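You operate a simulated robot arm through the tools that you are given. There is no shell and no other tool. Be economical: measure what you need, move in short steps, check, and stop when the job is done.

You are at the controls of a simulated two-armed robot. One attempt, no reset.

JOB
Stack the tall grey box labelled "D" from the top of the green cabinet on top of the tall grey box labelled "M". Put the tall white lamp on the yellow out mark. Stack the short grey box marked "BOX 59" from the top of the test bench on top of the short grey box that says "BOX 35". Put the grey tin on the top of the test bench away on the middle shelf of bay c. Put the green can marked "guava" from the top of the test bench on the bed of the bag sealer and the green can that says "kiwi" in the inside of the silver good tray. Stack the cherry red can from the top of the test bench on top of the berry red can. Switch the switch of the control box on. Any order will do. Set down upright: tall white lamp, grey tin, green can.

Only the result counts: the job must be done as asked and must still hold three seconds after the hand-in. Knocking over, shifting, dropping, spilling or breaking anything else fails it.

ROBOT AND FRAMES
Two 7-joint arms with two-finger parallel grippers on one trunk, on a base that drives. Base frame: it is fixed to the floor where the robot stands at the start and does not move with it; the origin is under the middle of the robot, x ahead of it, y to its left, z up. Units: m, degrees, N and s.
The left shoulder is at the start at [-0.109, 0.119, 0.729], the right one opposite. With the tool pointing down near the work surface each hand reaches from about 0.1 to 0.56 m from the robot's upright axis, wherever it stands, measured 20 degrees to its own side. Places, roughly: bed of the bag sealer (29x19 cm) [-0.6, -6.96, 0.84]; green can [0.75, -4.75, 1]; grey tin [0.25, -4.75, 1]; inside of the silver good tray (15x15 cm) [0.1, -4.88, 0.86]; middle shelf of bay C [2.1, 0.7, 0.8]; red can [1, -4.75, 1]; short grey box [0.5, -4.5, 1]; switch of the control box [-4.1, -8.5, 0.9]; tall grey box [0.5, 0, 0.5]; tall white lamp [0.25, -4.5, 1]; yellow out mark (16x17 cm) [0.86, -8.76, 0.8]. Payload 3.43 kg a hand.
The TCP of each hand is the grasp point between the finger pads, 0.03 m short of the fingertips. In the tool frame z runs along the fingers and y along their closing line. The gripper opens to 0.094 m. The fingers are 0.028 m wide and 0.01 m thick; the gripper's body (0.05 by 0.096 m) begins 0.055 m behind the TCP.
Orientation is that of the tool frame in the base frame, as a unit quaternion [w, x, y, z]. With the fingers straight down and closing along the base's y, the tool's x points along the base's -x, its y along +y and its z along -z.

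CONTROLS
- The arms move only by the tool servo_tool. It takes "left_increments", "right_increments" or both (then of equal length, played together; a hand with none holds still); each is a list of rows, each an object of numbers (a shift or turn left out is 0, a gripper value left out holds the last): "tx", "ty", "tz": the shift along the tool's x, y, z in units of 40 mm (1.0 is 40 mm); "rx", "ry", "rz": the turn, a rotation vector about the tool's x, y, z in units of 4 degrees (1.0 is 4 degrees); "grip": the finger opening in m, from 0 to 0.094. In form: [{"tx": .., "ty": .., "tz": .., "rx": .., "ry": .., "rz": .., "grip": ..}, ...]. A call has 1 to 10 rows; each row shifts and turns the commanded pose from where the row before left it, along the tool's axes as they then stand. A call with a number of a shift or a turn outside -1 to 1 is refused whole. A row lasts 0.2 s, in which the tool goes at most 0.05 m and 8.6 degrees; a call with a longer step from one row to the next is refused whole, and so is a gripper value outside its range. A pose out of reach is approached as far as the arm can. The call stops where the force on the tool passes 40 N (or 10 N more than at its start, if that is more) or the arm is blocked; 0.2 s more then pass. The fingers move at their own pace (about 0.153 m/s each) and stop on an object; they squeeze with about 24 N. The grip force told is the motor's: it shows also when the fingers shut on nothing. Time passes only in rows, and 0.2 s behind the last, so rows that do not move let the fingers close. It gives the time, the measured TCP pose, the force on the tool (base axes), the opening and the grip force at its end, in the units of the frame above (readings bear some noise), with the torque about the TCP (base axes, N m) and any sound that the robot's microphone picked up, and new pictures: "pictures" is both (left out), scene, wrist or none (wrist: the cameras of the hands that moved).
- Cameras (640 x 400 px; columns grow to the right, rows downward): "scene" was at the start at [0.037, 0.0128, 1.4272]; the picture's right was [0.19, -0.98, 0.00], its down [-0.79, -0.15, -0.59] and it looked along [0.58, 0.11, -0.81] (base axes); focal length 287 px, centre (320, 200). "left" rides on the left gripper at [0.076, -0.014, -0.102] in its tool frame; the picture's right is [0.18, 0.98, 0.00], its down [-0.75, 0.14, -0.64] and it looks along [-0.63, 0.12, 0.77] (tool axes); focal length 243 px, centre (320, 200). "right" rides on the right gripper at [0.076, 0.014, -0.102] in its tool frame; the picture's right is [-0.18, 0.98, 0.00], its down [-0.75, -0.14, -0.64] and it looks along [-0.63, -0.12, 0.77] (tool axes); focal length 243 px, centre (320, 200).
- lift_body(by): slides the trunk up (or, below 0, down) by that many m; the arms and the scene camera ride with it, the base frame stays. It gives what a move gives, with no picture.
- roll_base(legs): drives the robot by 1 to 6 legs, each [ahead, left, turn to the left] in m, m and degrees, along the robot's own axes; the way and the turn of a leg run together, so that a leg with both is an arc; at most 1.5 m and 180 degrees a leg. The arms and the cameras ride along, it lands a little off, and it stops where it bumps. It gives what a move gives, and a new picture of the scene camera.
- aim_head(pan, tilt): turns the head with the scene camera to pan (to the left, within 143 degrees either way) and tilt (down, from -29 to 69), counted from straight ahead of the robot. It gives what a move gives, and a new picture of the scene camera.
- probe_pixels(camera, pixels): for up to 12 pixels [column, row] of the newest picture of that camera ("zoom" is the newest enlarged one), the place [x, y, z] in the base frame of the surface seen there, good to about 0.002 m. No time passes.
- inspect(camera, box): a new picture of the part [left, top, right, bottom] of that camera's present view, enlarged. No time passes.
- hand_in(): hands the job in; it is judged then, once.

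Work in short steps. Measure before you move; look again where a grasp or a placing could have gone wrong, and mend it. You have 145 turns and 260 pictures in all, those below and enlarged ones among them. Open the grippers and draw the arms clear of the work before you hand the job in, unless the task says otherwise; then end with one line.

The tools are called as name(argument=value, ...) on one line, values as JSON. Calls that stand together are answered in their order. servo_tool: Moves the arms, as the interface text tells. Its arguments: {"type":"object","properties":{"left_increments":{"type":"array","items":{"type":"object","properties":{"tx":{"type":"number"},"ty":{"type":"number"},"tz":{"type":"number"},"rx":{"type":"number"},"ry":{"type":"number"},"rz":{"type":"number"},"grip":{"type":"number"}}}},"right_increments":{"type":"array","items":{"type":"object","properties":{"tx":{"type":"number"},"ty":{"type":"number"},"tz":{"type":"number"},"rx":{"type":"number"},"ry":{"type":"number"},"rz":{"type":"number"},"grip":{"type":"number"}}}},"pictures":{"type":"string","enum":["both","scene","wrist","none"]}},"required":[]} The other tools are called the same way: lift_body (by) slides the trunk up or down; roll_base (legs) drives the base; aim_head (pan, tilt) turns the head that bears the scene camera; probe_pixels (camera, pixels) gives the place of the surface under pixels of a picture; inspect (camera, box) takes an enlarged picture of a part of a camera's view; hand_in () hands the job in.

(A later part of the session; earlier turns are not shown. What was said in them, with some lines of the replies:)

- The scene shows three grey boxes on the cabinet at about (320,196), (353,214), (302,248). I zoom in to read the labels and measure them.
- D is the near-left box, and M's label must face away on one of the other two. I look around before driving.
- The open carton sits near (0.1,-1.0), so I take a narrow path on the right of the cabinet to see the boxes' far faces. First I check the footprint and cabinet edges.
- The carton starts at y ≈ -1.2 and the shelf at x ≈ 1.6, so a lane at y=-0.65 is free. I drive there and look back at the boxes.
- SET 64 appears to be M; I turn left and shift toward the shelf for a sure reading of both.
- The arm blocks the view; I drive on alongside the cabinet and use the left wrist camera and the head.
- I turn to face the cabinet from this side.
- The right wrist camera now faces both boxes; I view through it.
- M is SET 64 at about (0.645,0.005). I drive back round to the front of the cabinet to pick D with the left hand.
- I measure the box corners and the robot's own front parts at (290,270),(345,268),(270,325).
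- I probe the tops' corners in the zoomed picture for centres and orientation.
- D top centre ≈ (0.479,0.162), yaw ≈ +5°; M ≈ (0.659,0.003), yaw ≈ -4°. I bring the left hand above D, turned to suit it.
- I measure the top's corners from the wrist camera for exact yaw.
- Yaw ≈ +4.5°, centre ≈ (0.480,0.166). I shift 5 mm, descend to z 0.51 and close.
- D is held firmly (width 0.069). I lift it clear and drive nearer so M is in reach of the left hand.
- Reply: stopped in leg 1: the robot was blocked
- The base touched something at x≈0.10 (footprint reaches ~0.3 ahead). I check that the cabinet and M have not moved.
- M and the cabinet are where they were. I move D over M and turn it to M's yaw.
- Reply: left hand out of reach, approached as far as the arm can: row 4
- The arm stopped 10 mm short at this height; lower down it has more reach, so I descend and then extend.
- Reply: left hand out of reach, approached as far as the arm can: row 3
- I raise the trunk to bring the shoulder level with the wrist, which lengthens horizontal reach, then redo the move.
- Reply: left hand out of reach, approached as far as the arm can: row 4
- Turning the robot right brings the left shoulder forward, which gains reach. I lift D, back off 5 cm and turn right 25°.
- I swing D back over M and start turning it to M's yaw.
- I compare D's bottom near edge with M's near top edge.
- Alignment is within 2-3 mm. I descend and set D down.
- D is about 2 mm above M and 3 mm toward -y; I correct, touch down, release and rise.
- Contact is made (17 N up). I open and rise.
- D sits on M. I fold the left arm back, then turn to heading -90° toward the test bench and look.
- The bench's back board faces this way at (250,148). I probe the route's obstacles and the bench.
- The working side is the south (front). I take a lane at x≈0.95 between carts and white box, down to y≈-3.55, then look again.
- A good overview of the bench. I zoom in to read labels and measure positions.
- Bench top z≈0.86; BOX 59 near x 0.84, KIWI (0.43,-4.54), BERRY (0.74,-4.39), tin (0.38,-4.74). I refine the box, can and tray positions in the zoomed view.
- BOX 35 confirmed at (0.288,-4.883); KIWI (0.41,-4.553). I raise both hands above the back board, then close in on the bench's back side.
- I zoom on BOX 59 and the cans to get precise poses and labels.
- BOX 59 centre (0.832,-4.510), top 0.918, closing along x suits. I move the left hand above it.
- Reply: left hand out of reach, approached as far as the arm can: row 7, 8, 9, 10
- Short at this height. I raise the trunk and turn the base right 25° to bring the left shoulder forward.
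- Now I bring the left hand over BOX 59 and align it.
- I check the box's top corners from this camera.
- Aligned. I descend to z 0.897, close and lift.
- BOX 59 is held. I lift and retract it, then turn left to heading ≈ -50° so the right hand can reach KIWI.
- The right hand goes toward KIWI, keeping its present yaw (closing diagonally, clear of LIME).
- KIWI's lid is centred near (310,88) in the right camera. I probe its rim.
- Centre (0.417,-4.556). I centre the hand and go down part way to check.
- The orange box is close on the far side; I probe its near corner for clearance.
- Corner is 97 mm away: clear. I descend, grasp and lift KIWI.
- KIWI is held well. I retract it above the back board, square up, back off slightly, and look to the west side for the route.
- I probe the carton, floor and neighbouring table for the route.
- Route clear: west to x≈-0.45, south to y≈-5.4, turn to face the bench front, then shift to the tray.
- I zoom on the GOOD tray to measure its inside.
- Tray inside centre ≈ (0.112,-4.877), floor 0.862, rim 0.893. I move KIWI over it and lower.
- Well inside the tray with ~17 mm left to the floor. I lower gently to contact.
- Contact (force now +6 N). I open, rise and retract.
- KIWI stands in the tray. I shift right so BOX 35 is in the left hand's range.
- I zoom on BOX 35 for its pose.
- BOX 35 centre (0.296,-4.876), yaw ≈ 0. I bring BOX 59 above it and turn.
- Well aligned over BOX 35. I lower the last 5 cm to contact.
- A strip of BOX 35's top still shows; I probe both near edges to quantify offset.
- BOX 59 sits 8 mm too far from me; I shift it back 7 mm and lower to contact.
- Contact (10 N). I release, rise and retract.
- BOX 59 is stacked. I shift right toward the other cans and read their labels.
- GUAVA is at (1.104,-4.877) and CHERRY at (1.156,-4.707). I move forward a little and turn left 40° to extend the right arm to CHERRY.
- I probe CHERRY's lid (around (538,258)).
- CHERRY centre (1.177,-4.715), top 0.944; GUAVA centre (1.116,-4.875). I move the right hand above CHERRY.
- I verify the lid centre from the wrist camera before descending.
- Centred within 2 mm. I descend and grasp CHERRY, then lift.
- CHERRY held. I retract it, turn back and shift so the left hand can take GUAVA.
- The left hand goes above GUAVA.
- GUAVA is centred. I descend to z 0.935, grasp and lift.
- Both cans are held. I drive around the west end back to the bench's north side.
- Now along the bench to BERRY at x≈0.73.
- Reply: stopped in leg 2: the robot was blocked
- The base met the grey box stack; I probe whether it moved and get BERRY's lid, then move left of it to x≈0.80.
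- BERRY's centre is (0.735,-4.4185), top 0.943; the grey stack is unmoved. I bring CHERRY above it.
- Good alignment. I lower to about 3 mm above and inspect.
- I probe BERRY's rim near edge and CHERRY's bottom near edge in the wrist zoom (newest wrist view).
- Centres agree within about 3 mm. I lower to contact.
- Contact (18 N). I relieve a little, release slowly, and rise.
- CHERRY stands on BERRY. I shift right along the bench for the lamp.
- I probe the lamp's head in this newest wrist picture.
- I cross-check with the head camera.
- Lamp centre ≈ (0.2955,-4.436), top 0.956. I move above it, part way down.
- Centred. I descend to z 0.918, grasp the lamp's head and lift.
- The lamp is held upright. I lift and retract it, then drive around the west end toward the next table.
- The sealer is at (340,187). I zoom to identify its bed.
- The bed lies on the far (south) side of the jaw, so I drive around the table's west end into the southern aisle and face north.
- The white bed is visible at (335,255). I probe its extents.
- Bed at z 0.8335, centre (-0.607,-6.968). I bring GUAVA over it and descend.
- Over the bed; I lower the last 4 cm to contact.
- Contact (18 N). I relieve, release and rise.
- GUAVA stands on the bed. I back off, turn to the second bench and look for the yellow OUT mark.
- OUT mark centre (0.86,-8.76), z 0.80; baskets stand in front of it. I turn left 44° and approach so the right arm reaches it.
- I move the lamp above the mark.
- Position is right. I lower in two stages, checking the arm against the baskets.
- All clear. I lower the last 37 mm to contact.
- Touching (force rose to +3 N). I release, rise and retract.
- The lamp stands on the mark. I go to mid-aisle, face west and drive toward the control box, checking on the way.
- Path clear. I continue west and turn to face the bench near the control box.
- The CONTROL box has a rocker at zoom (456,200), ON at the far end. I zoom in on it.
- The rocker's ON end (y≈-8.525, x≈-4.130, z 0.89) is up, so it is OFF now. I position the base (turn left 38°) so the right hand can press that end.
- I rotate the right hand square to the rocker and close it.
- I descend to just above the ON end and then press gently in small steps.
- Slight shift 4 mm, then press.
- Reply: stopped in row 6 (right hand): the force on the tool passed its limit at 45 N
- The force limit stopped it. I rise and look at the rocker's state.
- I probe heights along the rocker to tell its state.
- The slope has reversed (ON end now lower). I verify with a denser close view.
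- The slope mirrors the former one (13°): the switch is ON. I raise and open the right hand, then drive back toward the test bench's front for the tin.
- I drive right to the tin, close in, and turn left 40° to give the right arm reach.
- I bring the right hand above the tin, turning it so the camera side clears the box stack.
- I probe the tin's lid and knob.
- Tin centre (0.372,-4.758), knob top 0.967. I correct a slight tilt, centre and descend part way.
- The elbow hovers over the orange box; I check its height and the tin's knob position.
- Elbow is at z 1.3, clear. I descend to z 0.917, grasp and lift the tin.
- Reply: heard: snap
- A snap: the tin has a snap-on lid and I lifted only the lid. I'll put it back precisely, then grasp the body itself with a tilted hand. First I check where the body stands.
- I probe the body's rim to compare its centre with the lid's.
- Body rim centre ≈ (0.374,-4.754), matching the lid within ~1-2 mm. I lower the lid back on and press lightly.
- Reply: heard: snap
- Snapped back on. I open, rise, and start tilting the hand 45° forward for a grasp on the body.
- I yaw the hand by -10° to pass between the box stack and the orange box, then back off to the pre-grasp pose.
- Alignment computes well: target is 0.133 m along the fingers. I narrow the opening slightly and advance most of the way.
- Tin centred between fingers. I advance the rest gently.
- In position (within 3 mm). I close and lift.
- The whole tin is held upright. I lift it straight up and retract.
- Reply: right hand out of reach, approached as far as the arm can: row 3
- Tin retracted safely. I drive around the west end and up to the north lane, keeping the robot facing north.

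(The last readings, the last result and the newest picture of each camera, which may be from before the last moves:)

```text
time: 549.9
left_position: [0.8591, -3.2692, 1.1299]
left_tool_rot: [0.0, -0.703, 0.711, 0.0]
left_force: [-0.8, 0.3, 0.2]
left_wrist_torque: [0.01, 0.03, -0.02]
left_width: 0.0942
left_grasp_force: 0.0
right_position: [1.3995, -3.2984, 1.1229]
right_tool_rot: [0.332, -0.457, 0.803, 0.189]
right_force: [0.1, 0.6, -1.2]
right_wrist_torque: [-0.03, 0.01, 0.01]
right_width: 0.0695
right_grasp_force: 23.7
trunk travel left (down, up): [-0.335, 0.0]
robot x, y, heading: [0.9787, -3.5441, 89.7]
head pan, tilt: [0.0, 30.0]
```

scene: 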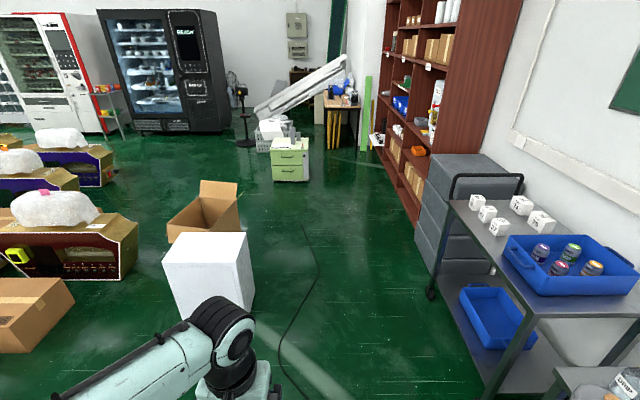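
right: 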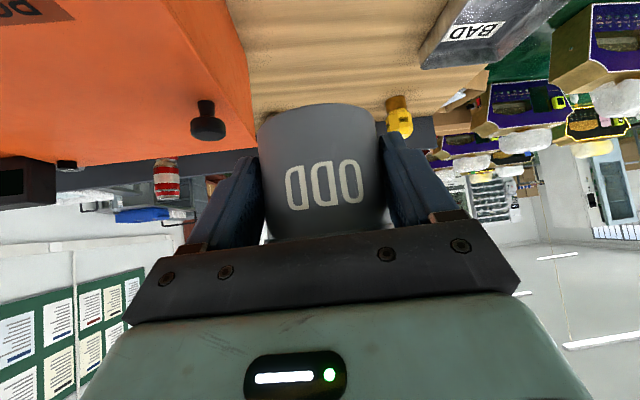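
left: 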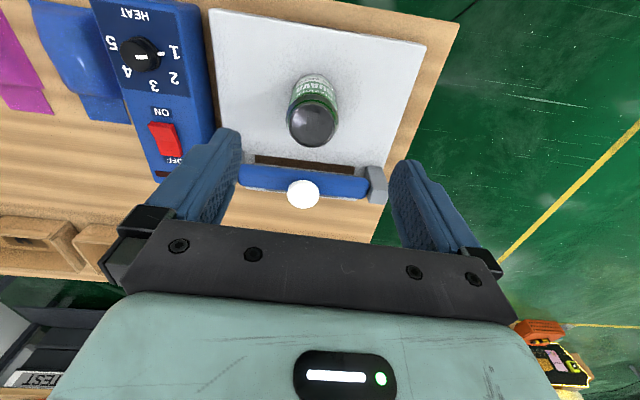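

The arm's width on the right is tight against the carts, so I turn to face west (arms over the low boxes) and slide north.

roll_base(legs=[[0, 0, 90], [0, -1.5, 0], [0, -1.4, 0]])

inspect(camera="right", box=[0, 0, 640, 400])

```text
time: 579.2
left_position: [0.683, -0.7385, 1.1299]
left_tool_rot: [0.0, 1.0, 0.0, 0.0]
left_force: [-0.1, 0.0, -0.8]
left_wrist_torque: [-0.02, 0.0, 0.01]
left_width: 0.0935
left_grasp_force: 0.1
right_position: [0.7058, -0.1953, 1.1228]
right_tool_rot: [-0.099, 0.892, -0.24, -0.37]
right_force: [0.6, 0.1, -1.6]
right_wrist_torque: [-0.02, -0.05, -0.02]
right_width: 0.0694
right_grasp_force: 24.3
trunk travel left (down, up): [-0.335, 0.0]
robot x, y, heading: [0.9534, -0.6129, -179.7]
head pan, tilt: [0.0, 30.0]
```

scene: 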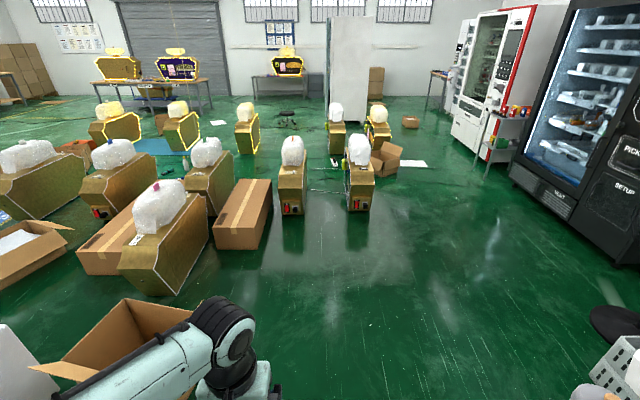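

```text
1.00 times, centred on (320, 200) of right (not enlarged: the box is as wide or as high as the picture)
```

zoom: 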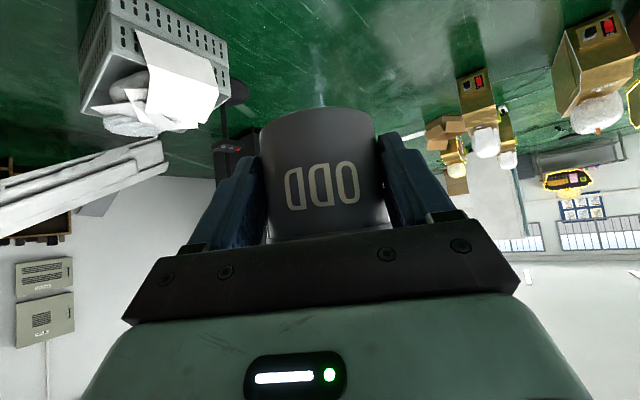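

The tin still sits properly. I shift back to x≈1.15 and north a bit, then look at bay C.

roll_base(legs=[[-0.2, 0, 0], [0, -0.5, 0]])

aim_head(pan=-140, tilt=30)

```text
time: 585.3
left_position: [0.8804, -0.2401, 1.1291]
left_tool_rot: [-0.001, 1.0, -0.003, 0.0]
left_force: [0.2, 0.3, 0.8]
left_wrist_torque: [-0.01, 0.04, -0.01]
left_width: 0.0942
left_grasp_force: 0.1
right_position: [0.9064, 0.3037, 1.1221]
right_tool_rot: [-0.101, 0.891, -0.243, -0.369]
right_force: [-0.6, 0.3, -1.0]
right_wrist_torque: [-0.02, -0.01, 0.02]
right_width: 0.069
right_grasp_force: 23.7
trunk travel left (down, up): [-0.335, 0.0]
robot x, y, heading: [1.1546, -0.1166, -180.0]
head pan, tilt: [0.0, 30.0]
```

scene: 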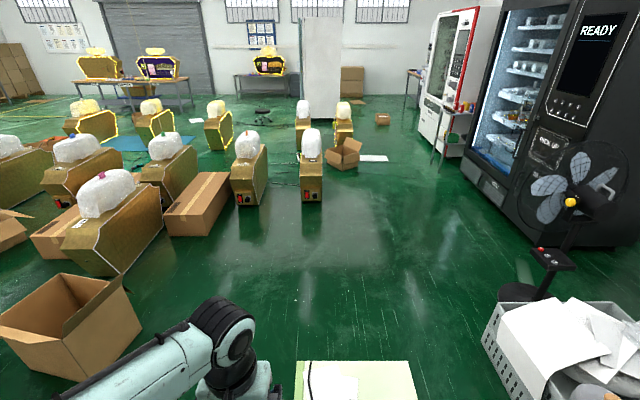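

```text
time: 587.5
left_position: [0.8796, -0.2399, 1.1291]
left_tool_rot: [0.0, 1.0, -0.003, 0.0]
left_force: [-0.8, -0.8, 0.5]
left_wrist_torque: [0.03, 0.04, 0.0]
left_width: 0.0937
left_grasp_force: 0.1
right_position: [0.9076, 0.3024, 1.1237]
right_tool_rot: [-0.101, 0.891, -0.244, -0.369]
right_force: [-0.3, -0.7, -1.2]
right_wrist_torque: [-0.02, -0.02, 0.01]
right_width: 0.0693
right_grasp_force: 24.2
trunk travel left (down, up): [-0.335, 0.0]
robot x, y, heading: [1.1511, -0.1193, -180.0]
head pan, tilt: [-140.0, 30.0]
```

scene: 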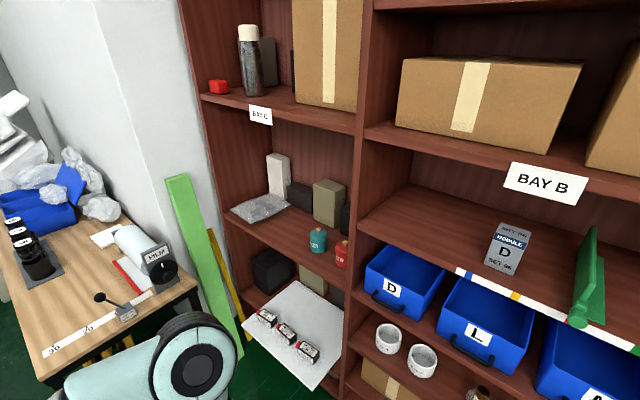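

Bay C's middle shelf is at (290,230). I probe its geometry and clearances.

probe_pixels(camera="scene", pixels=[[245, 222], [300, 252], [290, 225], [330, 268], [318, 240], [341, 255], [258, 207], [262, 125], [330, 128], [300, 375], [245, 320], [352, 200]])

inspect(camera="scene", box=[195, 85, 375, 285])

```text
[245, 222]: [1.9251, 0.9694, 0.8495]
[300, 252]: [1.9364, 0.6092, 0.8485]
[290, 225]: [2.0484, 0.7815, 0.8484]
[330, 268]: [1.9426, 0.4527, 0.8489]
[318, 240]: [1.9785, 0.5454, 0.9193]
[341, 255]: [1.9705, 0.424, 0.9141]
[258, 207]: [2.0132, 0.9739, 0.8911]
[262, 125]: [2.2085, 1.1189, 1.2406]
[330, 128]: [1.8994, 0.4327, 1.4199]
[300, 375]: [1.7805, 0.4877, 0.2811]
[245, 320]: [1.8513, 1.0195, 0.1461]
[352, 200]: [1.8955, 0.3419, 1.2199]
```

```text
2.00 times, centred on (285, 185) of scene
```

zoom: 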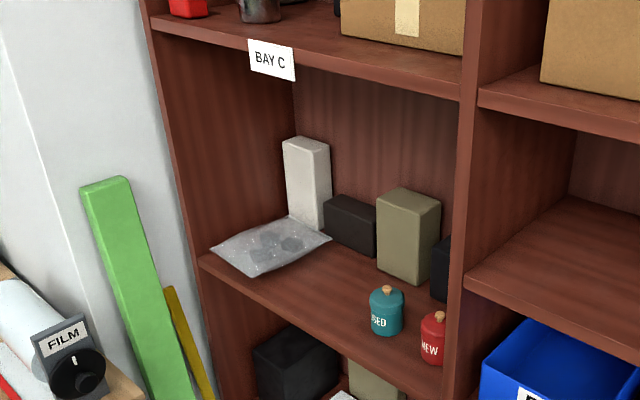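

The shelf is at z 0.8485, front x≈1.90, with clear space at about (1.96,0.70). I probe the adjacent table for room.

probe_pixels(camera="scene", pixels=[[196, 288], [60, 375], [125, 225], [158, 268], [100, 300], [180, 185], [215, 250], [288, 208], [285, 330], [310, 385], [275, 250], [298, 235]])

```text
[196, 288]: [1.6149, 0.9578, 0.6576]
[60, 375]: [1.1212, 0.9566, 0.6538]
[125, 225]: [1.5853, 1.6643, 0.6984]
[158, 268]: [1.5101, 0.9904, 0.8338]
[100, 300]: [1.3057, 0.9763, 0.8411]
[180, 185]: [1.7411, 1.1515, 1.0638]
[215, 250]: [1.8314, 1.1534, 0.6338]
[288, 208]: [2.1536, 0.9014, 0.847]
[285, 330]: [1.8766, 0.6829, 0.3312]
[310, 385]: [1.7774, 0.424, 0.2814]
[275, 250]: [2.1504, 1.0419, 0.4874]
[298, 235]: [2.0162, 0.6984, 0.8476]
```

The table edge is at y 0.957. I turn to heading 30° here, then shift to about (1.33,0.55) in front of bay C.

roll_base(legs=[[0, 0, -150], [0.49, 0.49, 0]])

aim_head(pan=-15, tilt=40)

```text
time: 598.5
left_position: [1.5607, 0.768, 1.1285]
left_tool_rot: [0.0, -0.231, 0.973, 0.0]
left_force: [-0.8, 0.1, -0.4]
left_wrist_torque: [0.0, -0.01, -0.01]
left_width: 0.0939
left_grasp_force: 0.1
right_position: [1.7848, 0.2727, 1.1235]
right_tool_rot: [0.383, 0.027, 0.923, -0.011]
right_force: [0.3, -0.2, -1.7]
right_wrist_torque: [0.02, 0.04, 0.0]
right_width: 0.0691
right_grasp_force: 24.1
trunk travel left (down, up): [-0.335, 0.0]
robot x, y, heading: [1.3751, 0.5363, 27.1]
head pan, tilt: [-140.0, 30.0]
```

scene: 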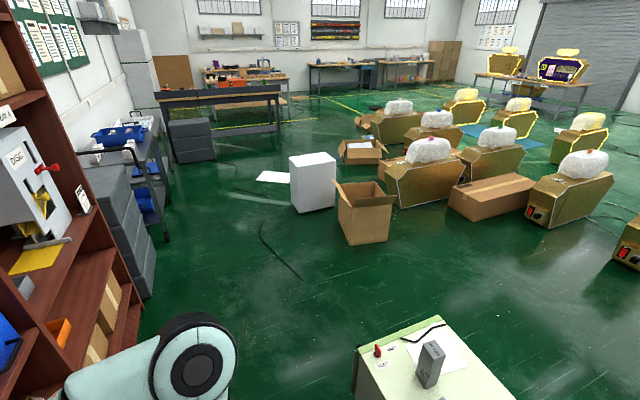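

```text
time: 600.6
left_position: [1.5613, 0.7684, 1.1289]
left_tool_rot: [0.0, -0.231, 0.973, 0.0]
left_force: [-0.7, 0.3, 0.0]
left_wrist_torque: [0.03, -0.01, 0.03]
left_width: 0.0939
left_grasp_force: 0.1
right_position: [1.7849, 0.2724, 1.1232]
right_tool_rot: [0.383, 0.028, 0.923, -0.012]
right_force: [-0.3, 0.0, -1.6]
right_wrist_torque: [0.0, 0.05, 0.05]
right_width: 0.069
right_grasp_force: 23.7
trunk travel left (down, up): [-0.335, 0.0]
robot x, y, heading: [1.3725, 0.5341, 27.0]
head pan, tilt: [-15.0, 40.0]
```

scene: 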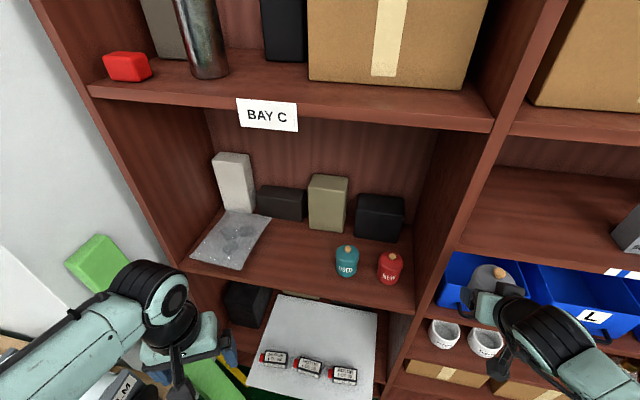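

I probe the free shelf spot between the bag and the teal tin.

probe_pixels(camera="scene", pixels=[[300, 250], [270, 222], [246, 266], [335, 268], [300, 275], [347, 250], [300, 288], [310, 232], [285, 217], [280, 108], [340, 118]])

```text
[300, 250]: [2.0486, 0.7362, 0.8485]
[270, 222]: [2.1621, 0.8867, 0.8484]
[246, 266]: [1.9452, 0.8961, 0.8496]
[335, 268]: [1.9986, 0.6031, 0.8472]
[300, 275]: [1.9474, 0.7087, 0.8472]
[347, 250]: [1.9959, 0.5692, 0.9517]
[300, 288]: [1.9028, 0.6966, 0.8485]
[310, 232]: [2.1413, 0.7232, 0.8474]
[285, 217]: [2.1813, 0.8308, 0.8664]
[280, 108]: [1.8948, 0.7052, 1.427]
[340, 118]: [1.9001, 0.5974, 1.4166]
```

Free spot ≈ (1.985,0.74). First I move the left hand out of the way, up-left, and lower the tin a bit in front of the shelf.

servo_tool(left_increments=[{"tx": 0.38, "ty": 0.9}, {"tx": 0.38, "ty": 0.9}, {"tx": 0.38, "ty": 0.9}, {"tx": 0.38, "ty": 0.9}, {"tx": 0.38, "ty": 0.9}, {"tx": 0.38, "ty": 0.9}, {"tx": 0.38, "ty": 0.9}], right_increments=[{}, {}, {}, {}, {"tx": 0.7, "tz": 0.7}, {"tx": 0.7, "tz": 0.7}, {"tx": 0.7, "tz": 0.7}], pictures="scene")

```text
time: 602.2
left_position: [1.3522, 0.9469, 1.1298]
left_tool_rot: [-0.001, -0.229, 0.973, 0.001]
left_force: [-0.7, -0.1, 1.0]
left_wrist_torque: [0.03, -0.01, 0.01]
left_width: 0.0939
left_grasp_force: 0.0
right_position: [1.7902, 0.2722, 1.0065]
right_tool_rot: [0.381, 0.028, 0.924, -0.01]
right_force: [-0.1, 0.5, -2.0]
right_wrist_torque: [0.0, 0.0, 0.01]
right_width: 0.0692
right_grasp_force: 24.0
right hand out of reach, approached as far as the arm can: row 7
trunk travel left (down, up): [-0.335, 0.0]
robot x, y, heading: [1.3775, 0.5353, 27.1]
head pan, tilt: [-15.0, 40.0]
```

scene: 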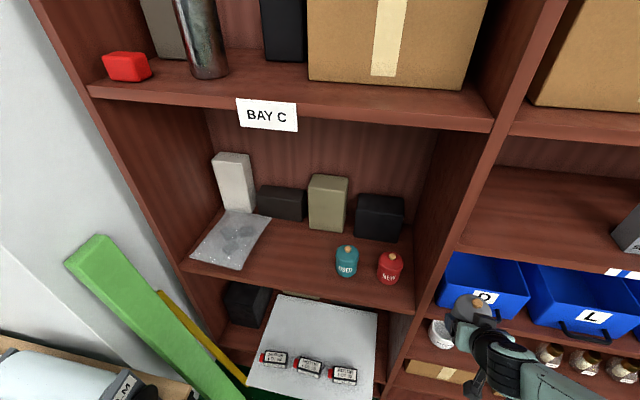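

Now I slide the tin sideways in front of bay C.

servo_tool(right_increments=[{"tx": 0.04, "ty": 0.975, "tz": -0.04}, {"tx": 0.04, "ty": 0.975, "tz": -0.04}, {"tx": 0.04, "ty": 0.975, "tz": -0.04}, {"tx": 0.04, "ty": 0.975, "tz": -0.04}, {"tx": 0.04, "ty": 0.975, "tz": -0.04}, {"tx": 0.04, "ty": 0.975, "tz": -0.04}, {"tx": 0.04, "ty": 0.975, "tz": -0.04}, {"tx": 0.04, "ty": 0.975, "tz": -0.04}, {"tx": 0.04, "ty": 0.975, "tz": -0.04}, {"tx": 0.04, "ty": 0.975, "tz": -0.04}])

```text
time: 604.4
left_position: [1.3515, 0.9481, 1.1284]
left_tool_rot: [-0.001, -0.231, 0.973, -0.001]
left_force: [0.0, 0.3, 0.4]
left_wrist_torque: [-0.04, 0.01, -0.01]
left_width: 0.094
left_grasp_force: 0.1
right_position: [1.8068, 0.6604, 1.0121]
right_tool_rot: [0.383, 0.028, 0.923, -0.013]
right_force: [-0.2, 0.0, -1.6]
right_wrist_torque: [-0.03, 0.01, -0.02]
right_width: 0.069
right_grasp_force: 24.2
right hand out of reach, approached as far as the arm can: row 1, 2
trunk travel left (down, up): [-0.335, 0.0]
robot x, y, heading: [1.3745, 0.5316, 27.2]
head pan, tilt: [-15.0, 40.0]
```

scene: 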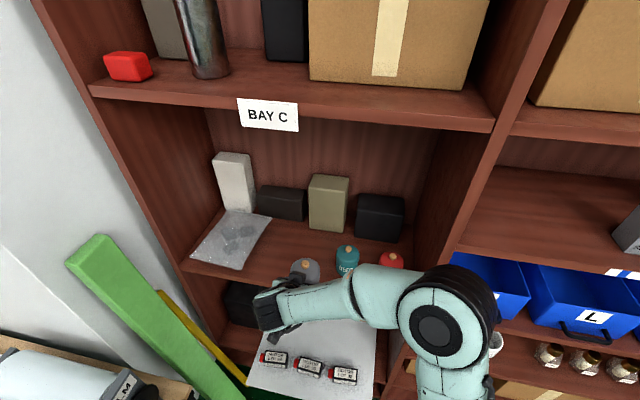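
right: 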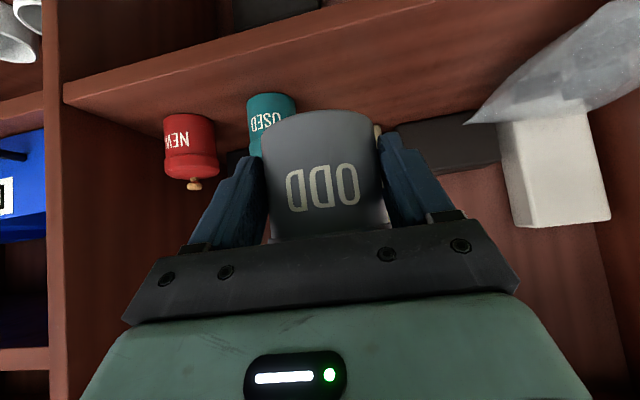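

I shift a bit further left, then move the tin into the bay above the free spot.

servo_tool(right_increments=[{"tx": 0.04, "ty": 1, "tz": -0.04}, {"tx": 0.04, "ty": 1, "tz": -0.04}, {"tx": -0.58, "ty": 0.05, "tz": 0.58}, {"tx": -0.58, "ty": 0.05, "tz": 0.58}, {"tx": -0.58, "ty": 0.05, "tz": 0.58}, {"tx": -0.58, "ty": 0.05, "tz": 0.58}, {"tx": -0.58, "ty": 0.05, "tz": 0.58}, {}])

```text
time: 606.2
left_position: [1.3526, 0.947, 1.1292]
left_tool_rot: [0.0, -0.231, 0.973, -0.001]
left_force: [-0.2, -0.2, -0.4]
left_wrist_torque: [-0.03, 0.03, -0.01]
left_width: 0.0941
left_grasp_force: 0.1
right_position: [1.9729, 0.7393, 1.0122]
right_tool_rot: [0.382, 0.027, 0.924, -0.011]
right_force: [0.0, 0.0, -1.2]
right_wrist_torque: [-0.02, 0.01, 0.0]
right_width: 0.0691
right_grasp_force: 24.1
trunk travel left (down, up): [-0.335, 0.0]
robot x, y, heading: [1.3743, 0.5329, 27.1]
head pan, tilt: [-15.0, 40.0]
```

scene: 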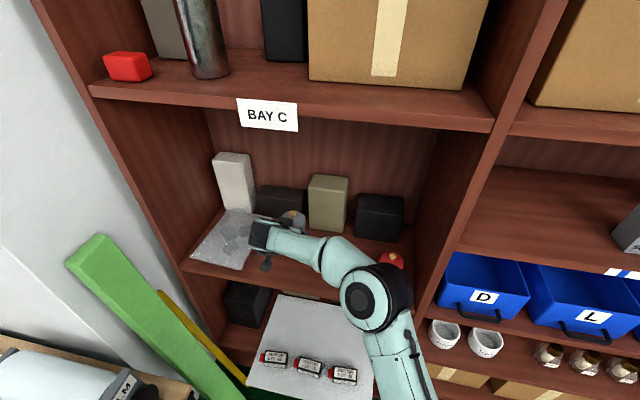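
right: 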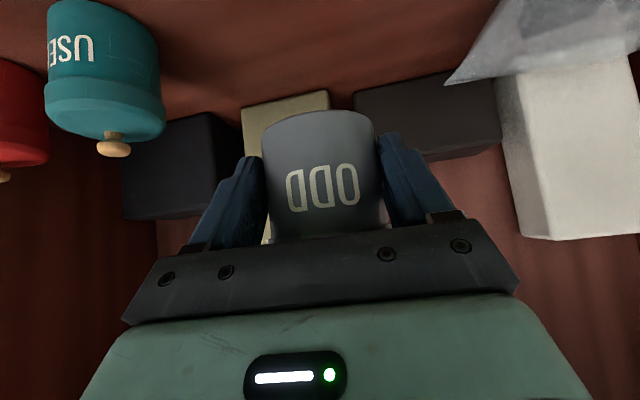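

I check the forearm's height over the neighbouring tins before lowering, and the upright too.

probe_pixels(camera="scene", pixels=[[300, 245], [325, 255], [345, 262], [375, 290], [265, 235], [268, 263]])

```text
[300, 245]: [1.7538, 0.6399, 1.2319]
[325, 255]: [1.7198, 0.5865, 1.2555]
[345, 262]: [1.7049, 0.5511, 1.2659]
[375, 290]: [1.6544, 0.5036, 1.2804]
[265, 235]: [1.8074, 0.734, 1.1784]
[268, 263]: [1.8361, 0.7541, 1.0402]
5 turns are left
```

The forearm stays outside the shelf. I lower the tin to just touching.

servo_tool(right_increments=[{"tx": 0.6, "tz": 0.6}, {"tx": 0.6, "tz": 0.6}, {"tx": 0.6, "tz": 0.6}, {"tx": 0.25, "tz": 0.25}, {"tx": 0.04, "tz": 0.04}, {"tx": 0.03, "tz": 0.03}, {"tx": 0.03, "tz": 0.03}, {}], pictures="wrist")

```text
time: 608.0
left_position: [1.3526, 0.947, 1.1286]
left_tool_rot: [0.0, -0.23, 0.973, 0.0]
left_force: [0.0, -1.2, -0.8]
left_wrist_torque: [0.01, -0.04, -0.03]
left_width: 0.094
left_grasp_force: 0.0
right_position: [1.9715, 0.7392, 0.892]
right_tool_rot: [0.383, 0.028, 0.923, -0.012]
right_force: [0.4, -0.9, -0.9]
right_wrist_torque: [-0.03, 0.01, -0.04]
right_width: 0.069
right_grasp_force: 24.1
trunk travel left (down, up): [-0.335, 0.0]
robot x, y, heading: [1.374, 0.5317, 27.2]
head pan, tilt: [-15.0, 40.0]
4 turns are left
```

right: 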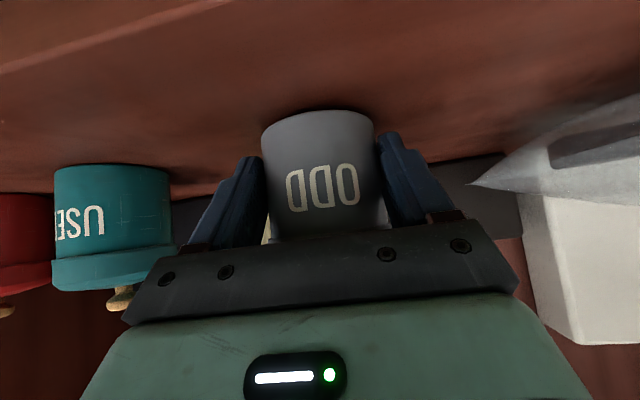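

About 3 mm remains. I touch down with tiny steps, then open and back out along the fingers.

servo_tool(right_increments=[{"tx": 0.025, "tz": 0.025}, {"tx": 0.02, "tz": 0.02}, {"tx": 0.02, "tz": 0.02}, {"tx": 0.01, "tz": 0.01}, {}], pictures="none")

servo_tool(right_increments=[{"grip": 0.08}, {"grip": 0.09}, {}, {"tz": -0.3}, {"tz": -0.7}, {"tz": -0.9}, {"tz": -0.9}, {"tz": -0.9}, {"tx": 0.7, "tz": -0.7}, {"tx": 0.7, "tz": -0.7}], pictures="both")

```text
time: 609.2
left_position: [1.3517, 0.9467, 1.1292]
left_tool_rot: [0.001, -0.231, 0.973, -0.001]
left_force: [0.7, 0.4, 1.1]
left_wrist_torque: [0.01, 0.0, 0.02]
left_width: 0.0939
left_grasp_force: 0.0
right_position: [1.9706, 0.7385, 0.8886]
right_tool_rot: [0.384, 0.027, 0.923, -0.011]
right_force: [-0.3, 0.4, 2.0]
right_wrist_torque: [-0.01, -0.15, 0.06]
right_width: 0.069
right_grasp_force: 23.5
trunk travel left (down, up): [-0.335, 0.0]
robot x, y, heading: [1.3738, 0.5348, 27.0]
head pan, tilt: [-15.0, 40.0]
```

```text
time: 611.4
left_position: [1.3518, 0.9474, 1.1287]
left_tool_rot: [0.0, -0.231, 0.973, 0.0]
left_force: [0.1, -0.2, -0.7]
left_wrist_torque: [-0.02, -0.04, 0.01]
left_width: 0.0938
left_grasp_force: 0.0
right_position: [1.7853, 0.749, 0.9928]
right_tool_rot: [0.383, 0.028, 0.923, -0.012]
right_force: [-0.3, 0.8, -0.1]
right_wrist_torque: [0.03, -0.03, -0.01]
right_width: 0.0901
right_grasp_force: 0.0
trunk travel left (down, up): [-0.335, 0.0]
robot x, y, heading: [1.3736, 0.536, 27.0]
head pan, tilt: [-15.0, 40.0]
3 turns are left
```

scene: 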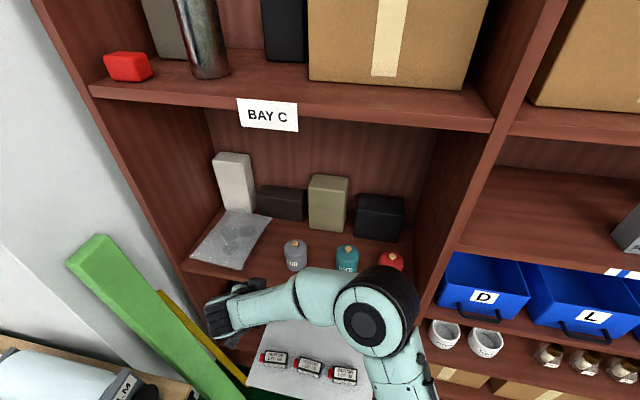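
right: 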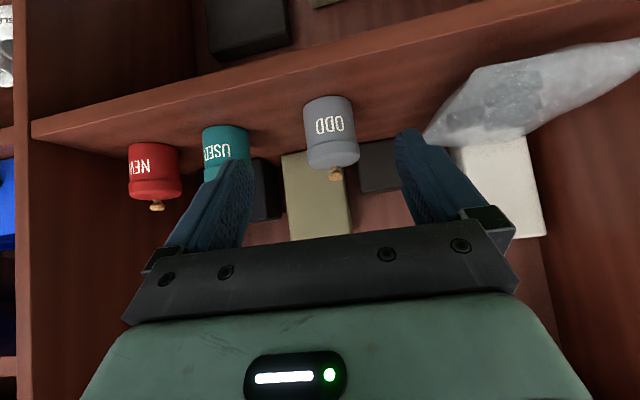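

The grey tin stands upright with its lid on the middle shelf of bay C, and both grippers are open. I draw the right arm a bit further back, then hand in.

servo_tool(right_increments=[{"tx": 0.6, "tz": -0.6}, {"tx": 0.6, "tz": -0.6}, {"tx": -0.5, "tz": -0.5}, {}, {}], pictures="scene")

```text
time: 612.6
left_position: [1.3508, 0.9472, 1.1288]
left_tool_rot: [0.0, -0.231, 0.973, -0.001]
left_force: [-0.6, 0.5, -0.1]
left_wrist_torque: [-0.01, 0.0, 0.03]
left_width: 0.0942
left_grasp_force: 0.0
right_position: [1.7193, 0.7526, 1.0192]
right_tool_rot: [0.382, 0.027, 0.924, -0.011]
right_force: [-0.6, 0.5, 0.7]
right_wrist_torque: [0.01, -0.03, 0.0]
right_width: 0.0898
right_grasp_force: 0.0
trunk travel left (down, up): [-0.335, 0.0]
robot x, y, heading: [1.3742, 0.5337, 27.1]
head pan, tilt: [-15.0, 40.0]
2 turns are left
```

scene: 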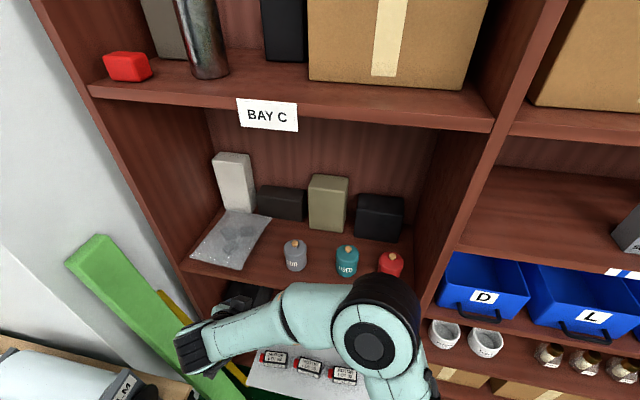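

Everything is placed and the arms are clear, so I hand in the job.

hand_in()

```text
The job is handed in.
```

I did all eight parts of the job and handed it in, with both grippers open and the arms drawn clear; no verdict came back. While I was picking up the grey tin its lid came off. I snapped it back on, and the tin now stands upright with its lid on the middle shelf of bay C. The base also bumped the green cabinet and the grey box stack once each; position readings taken after each bump showed neither had moved.
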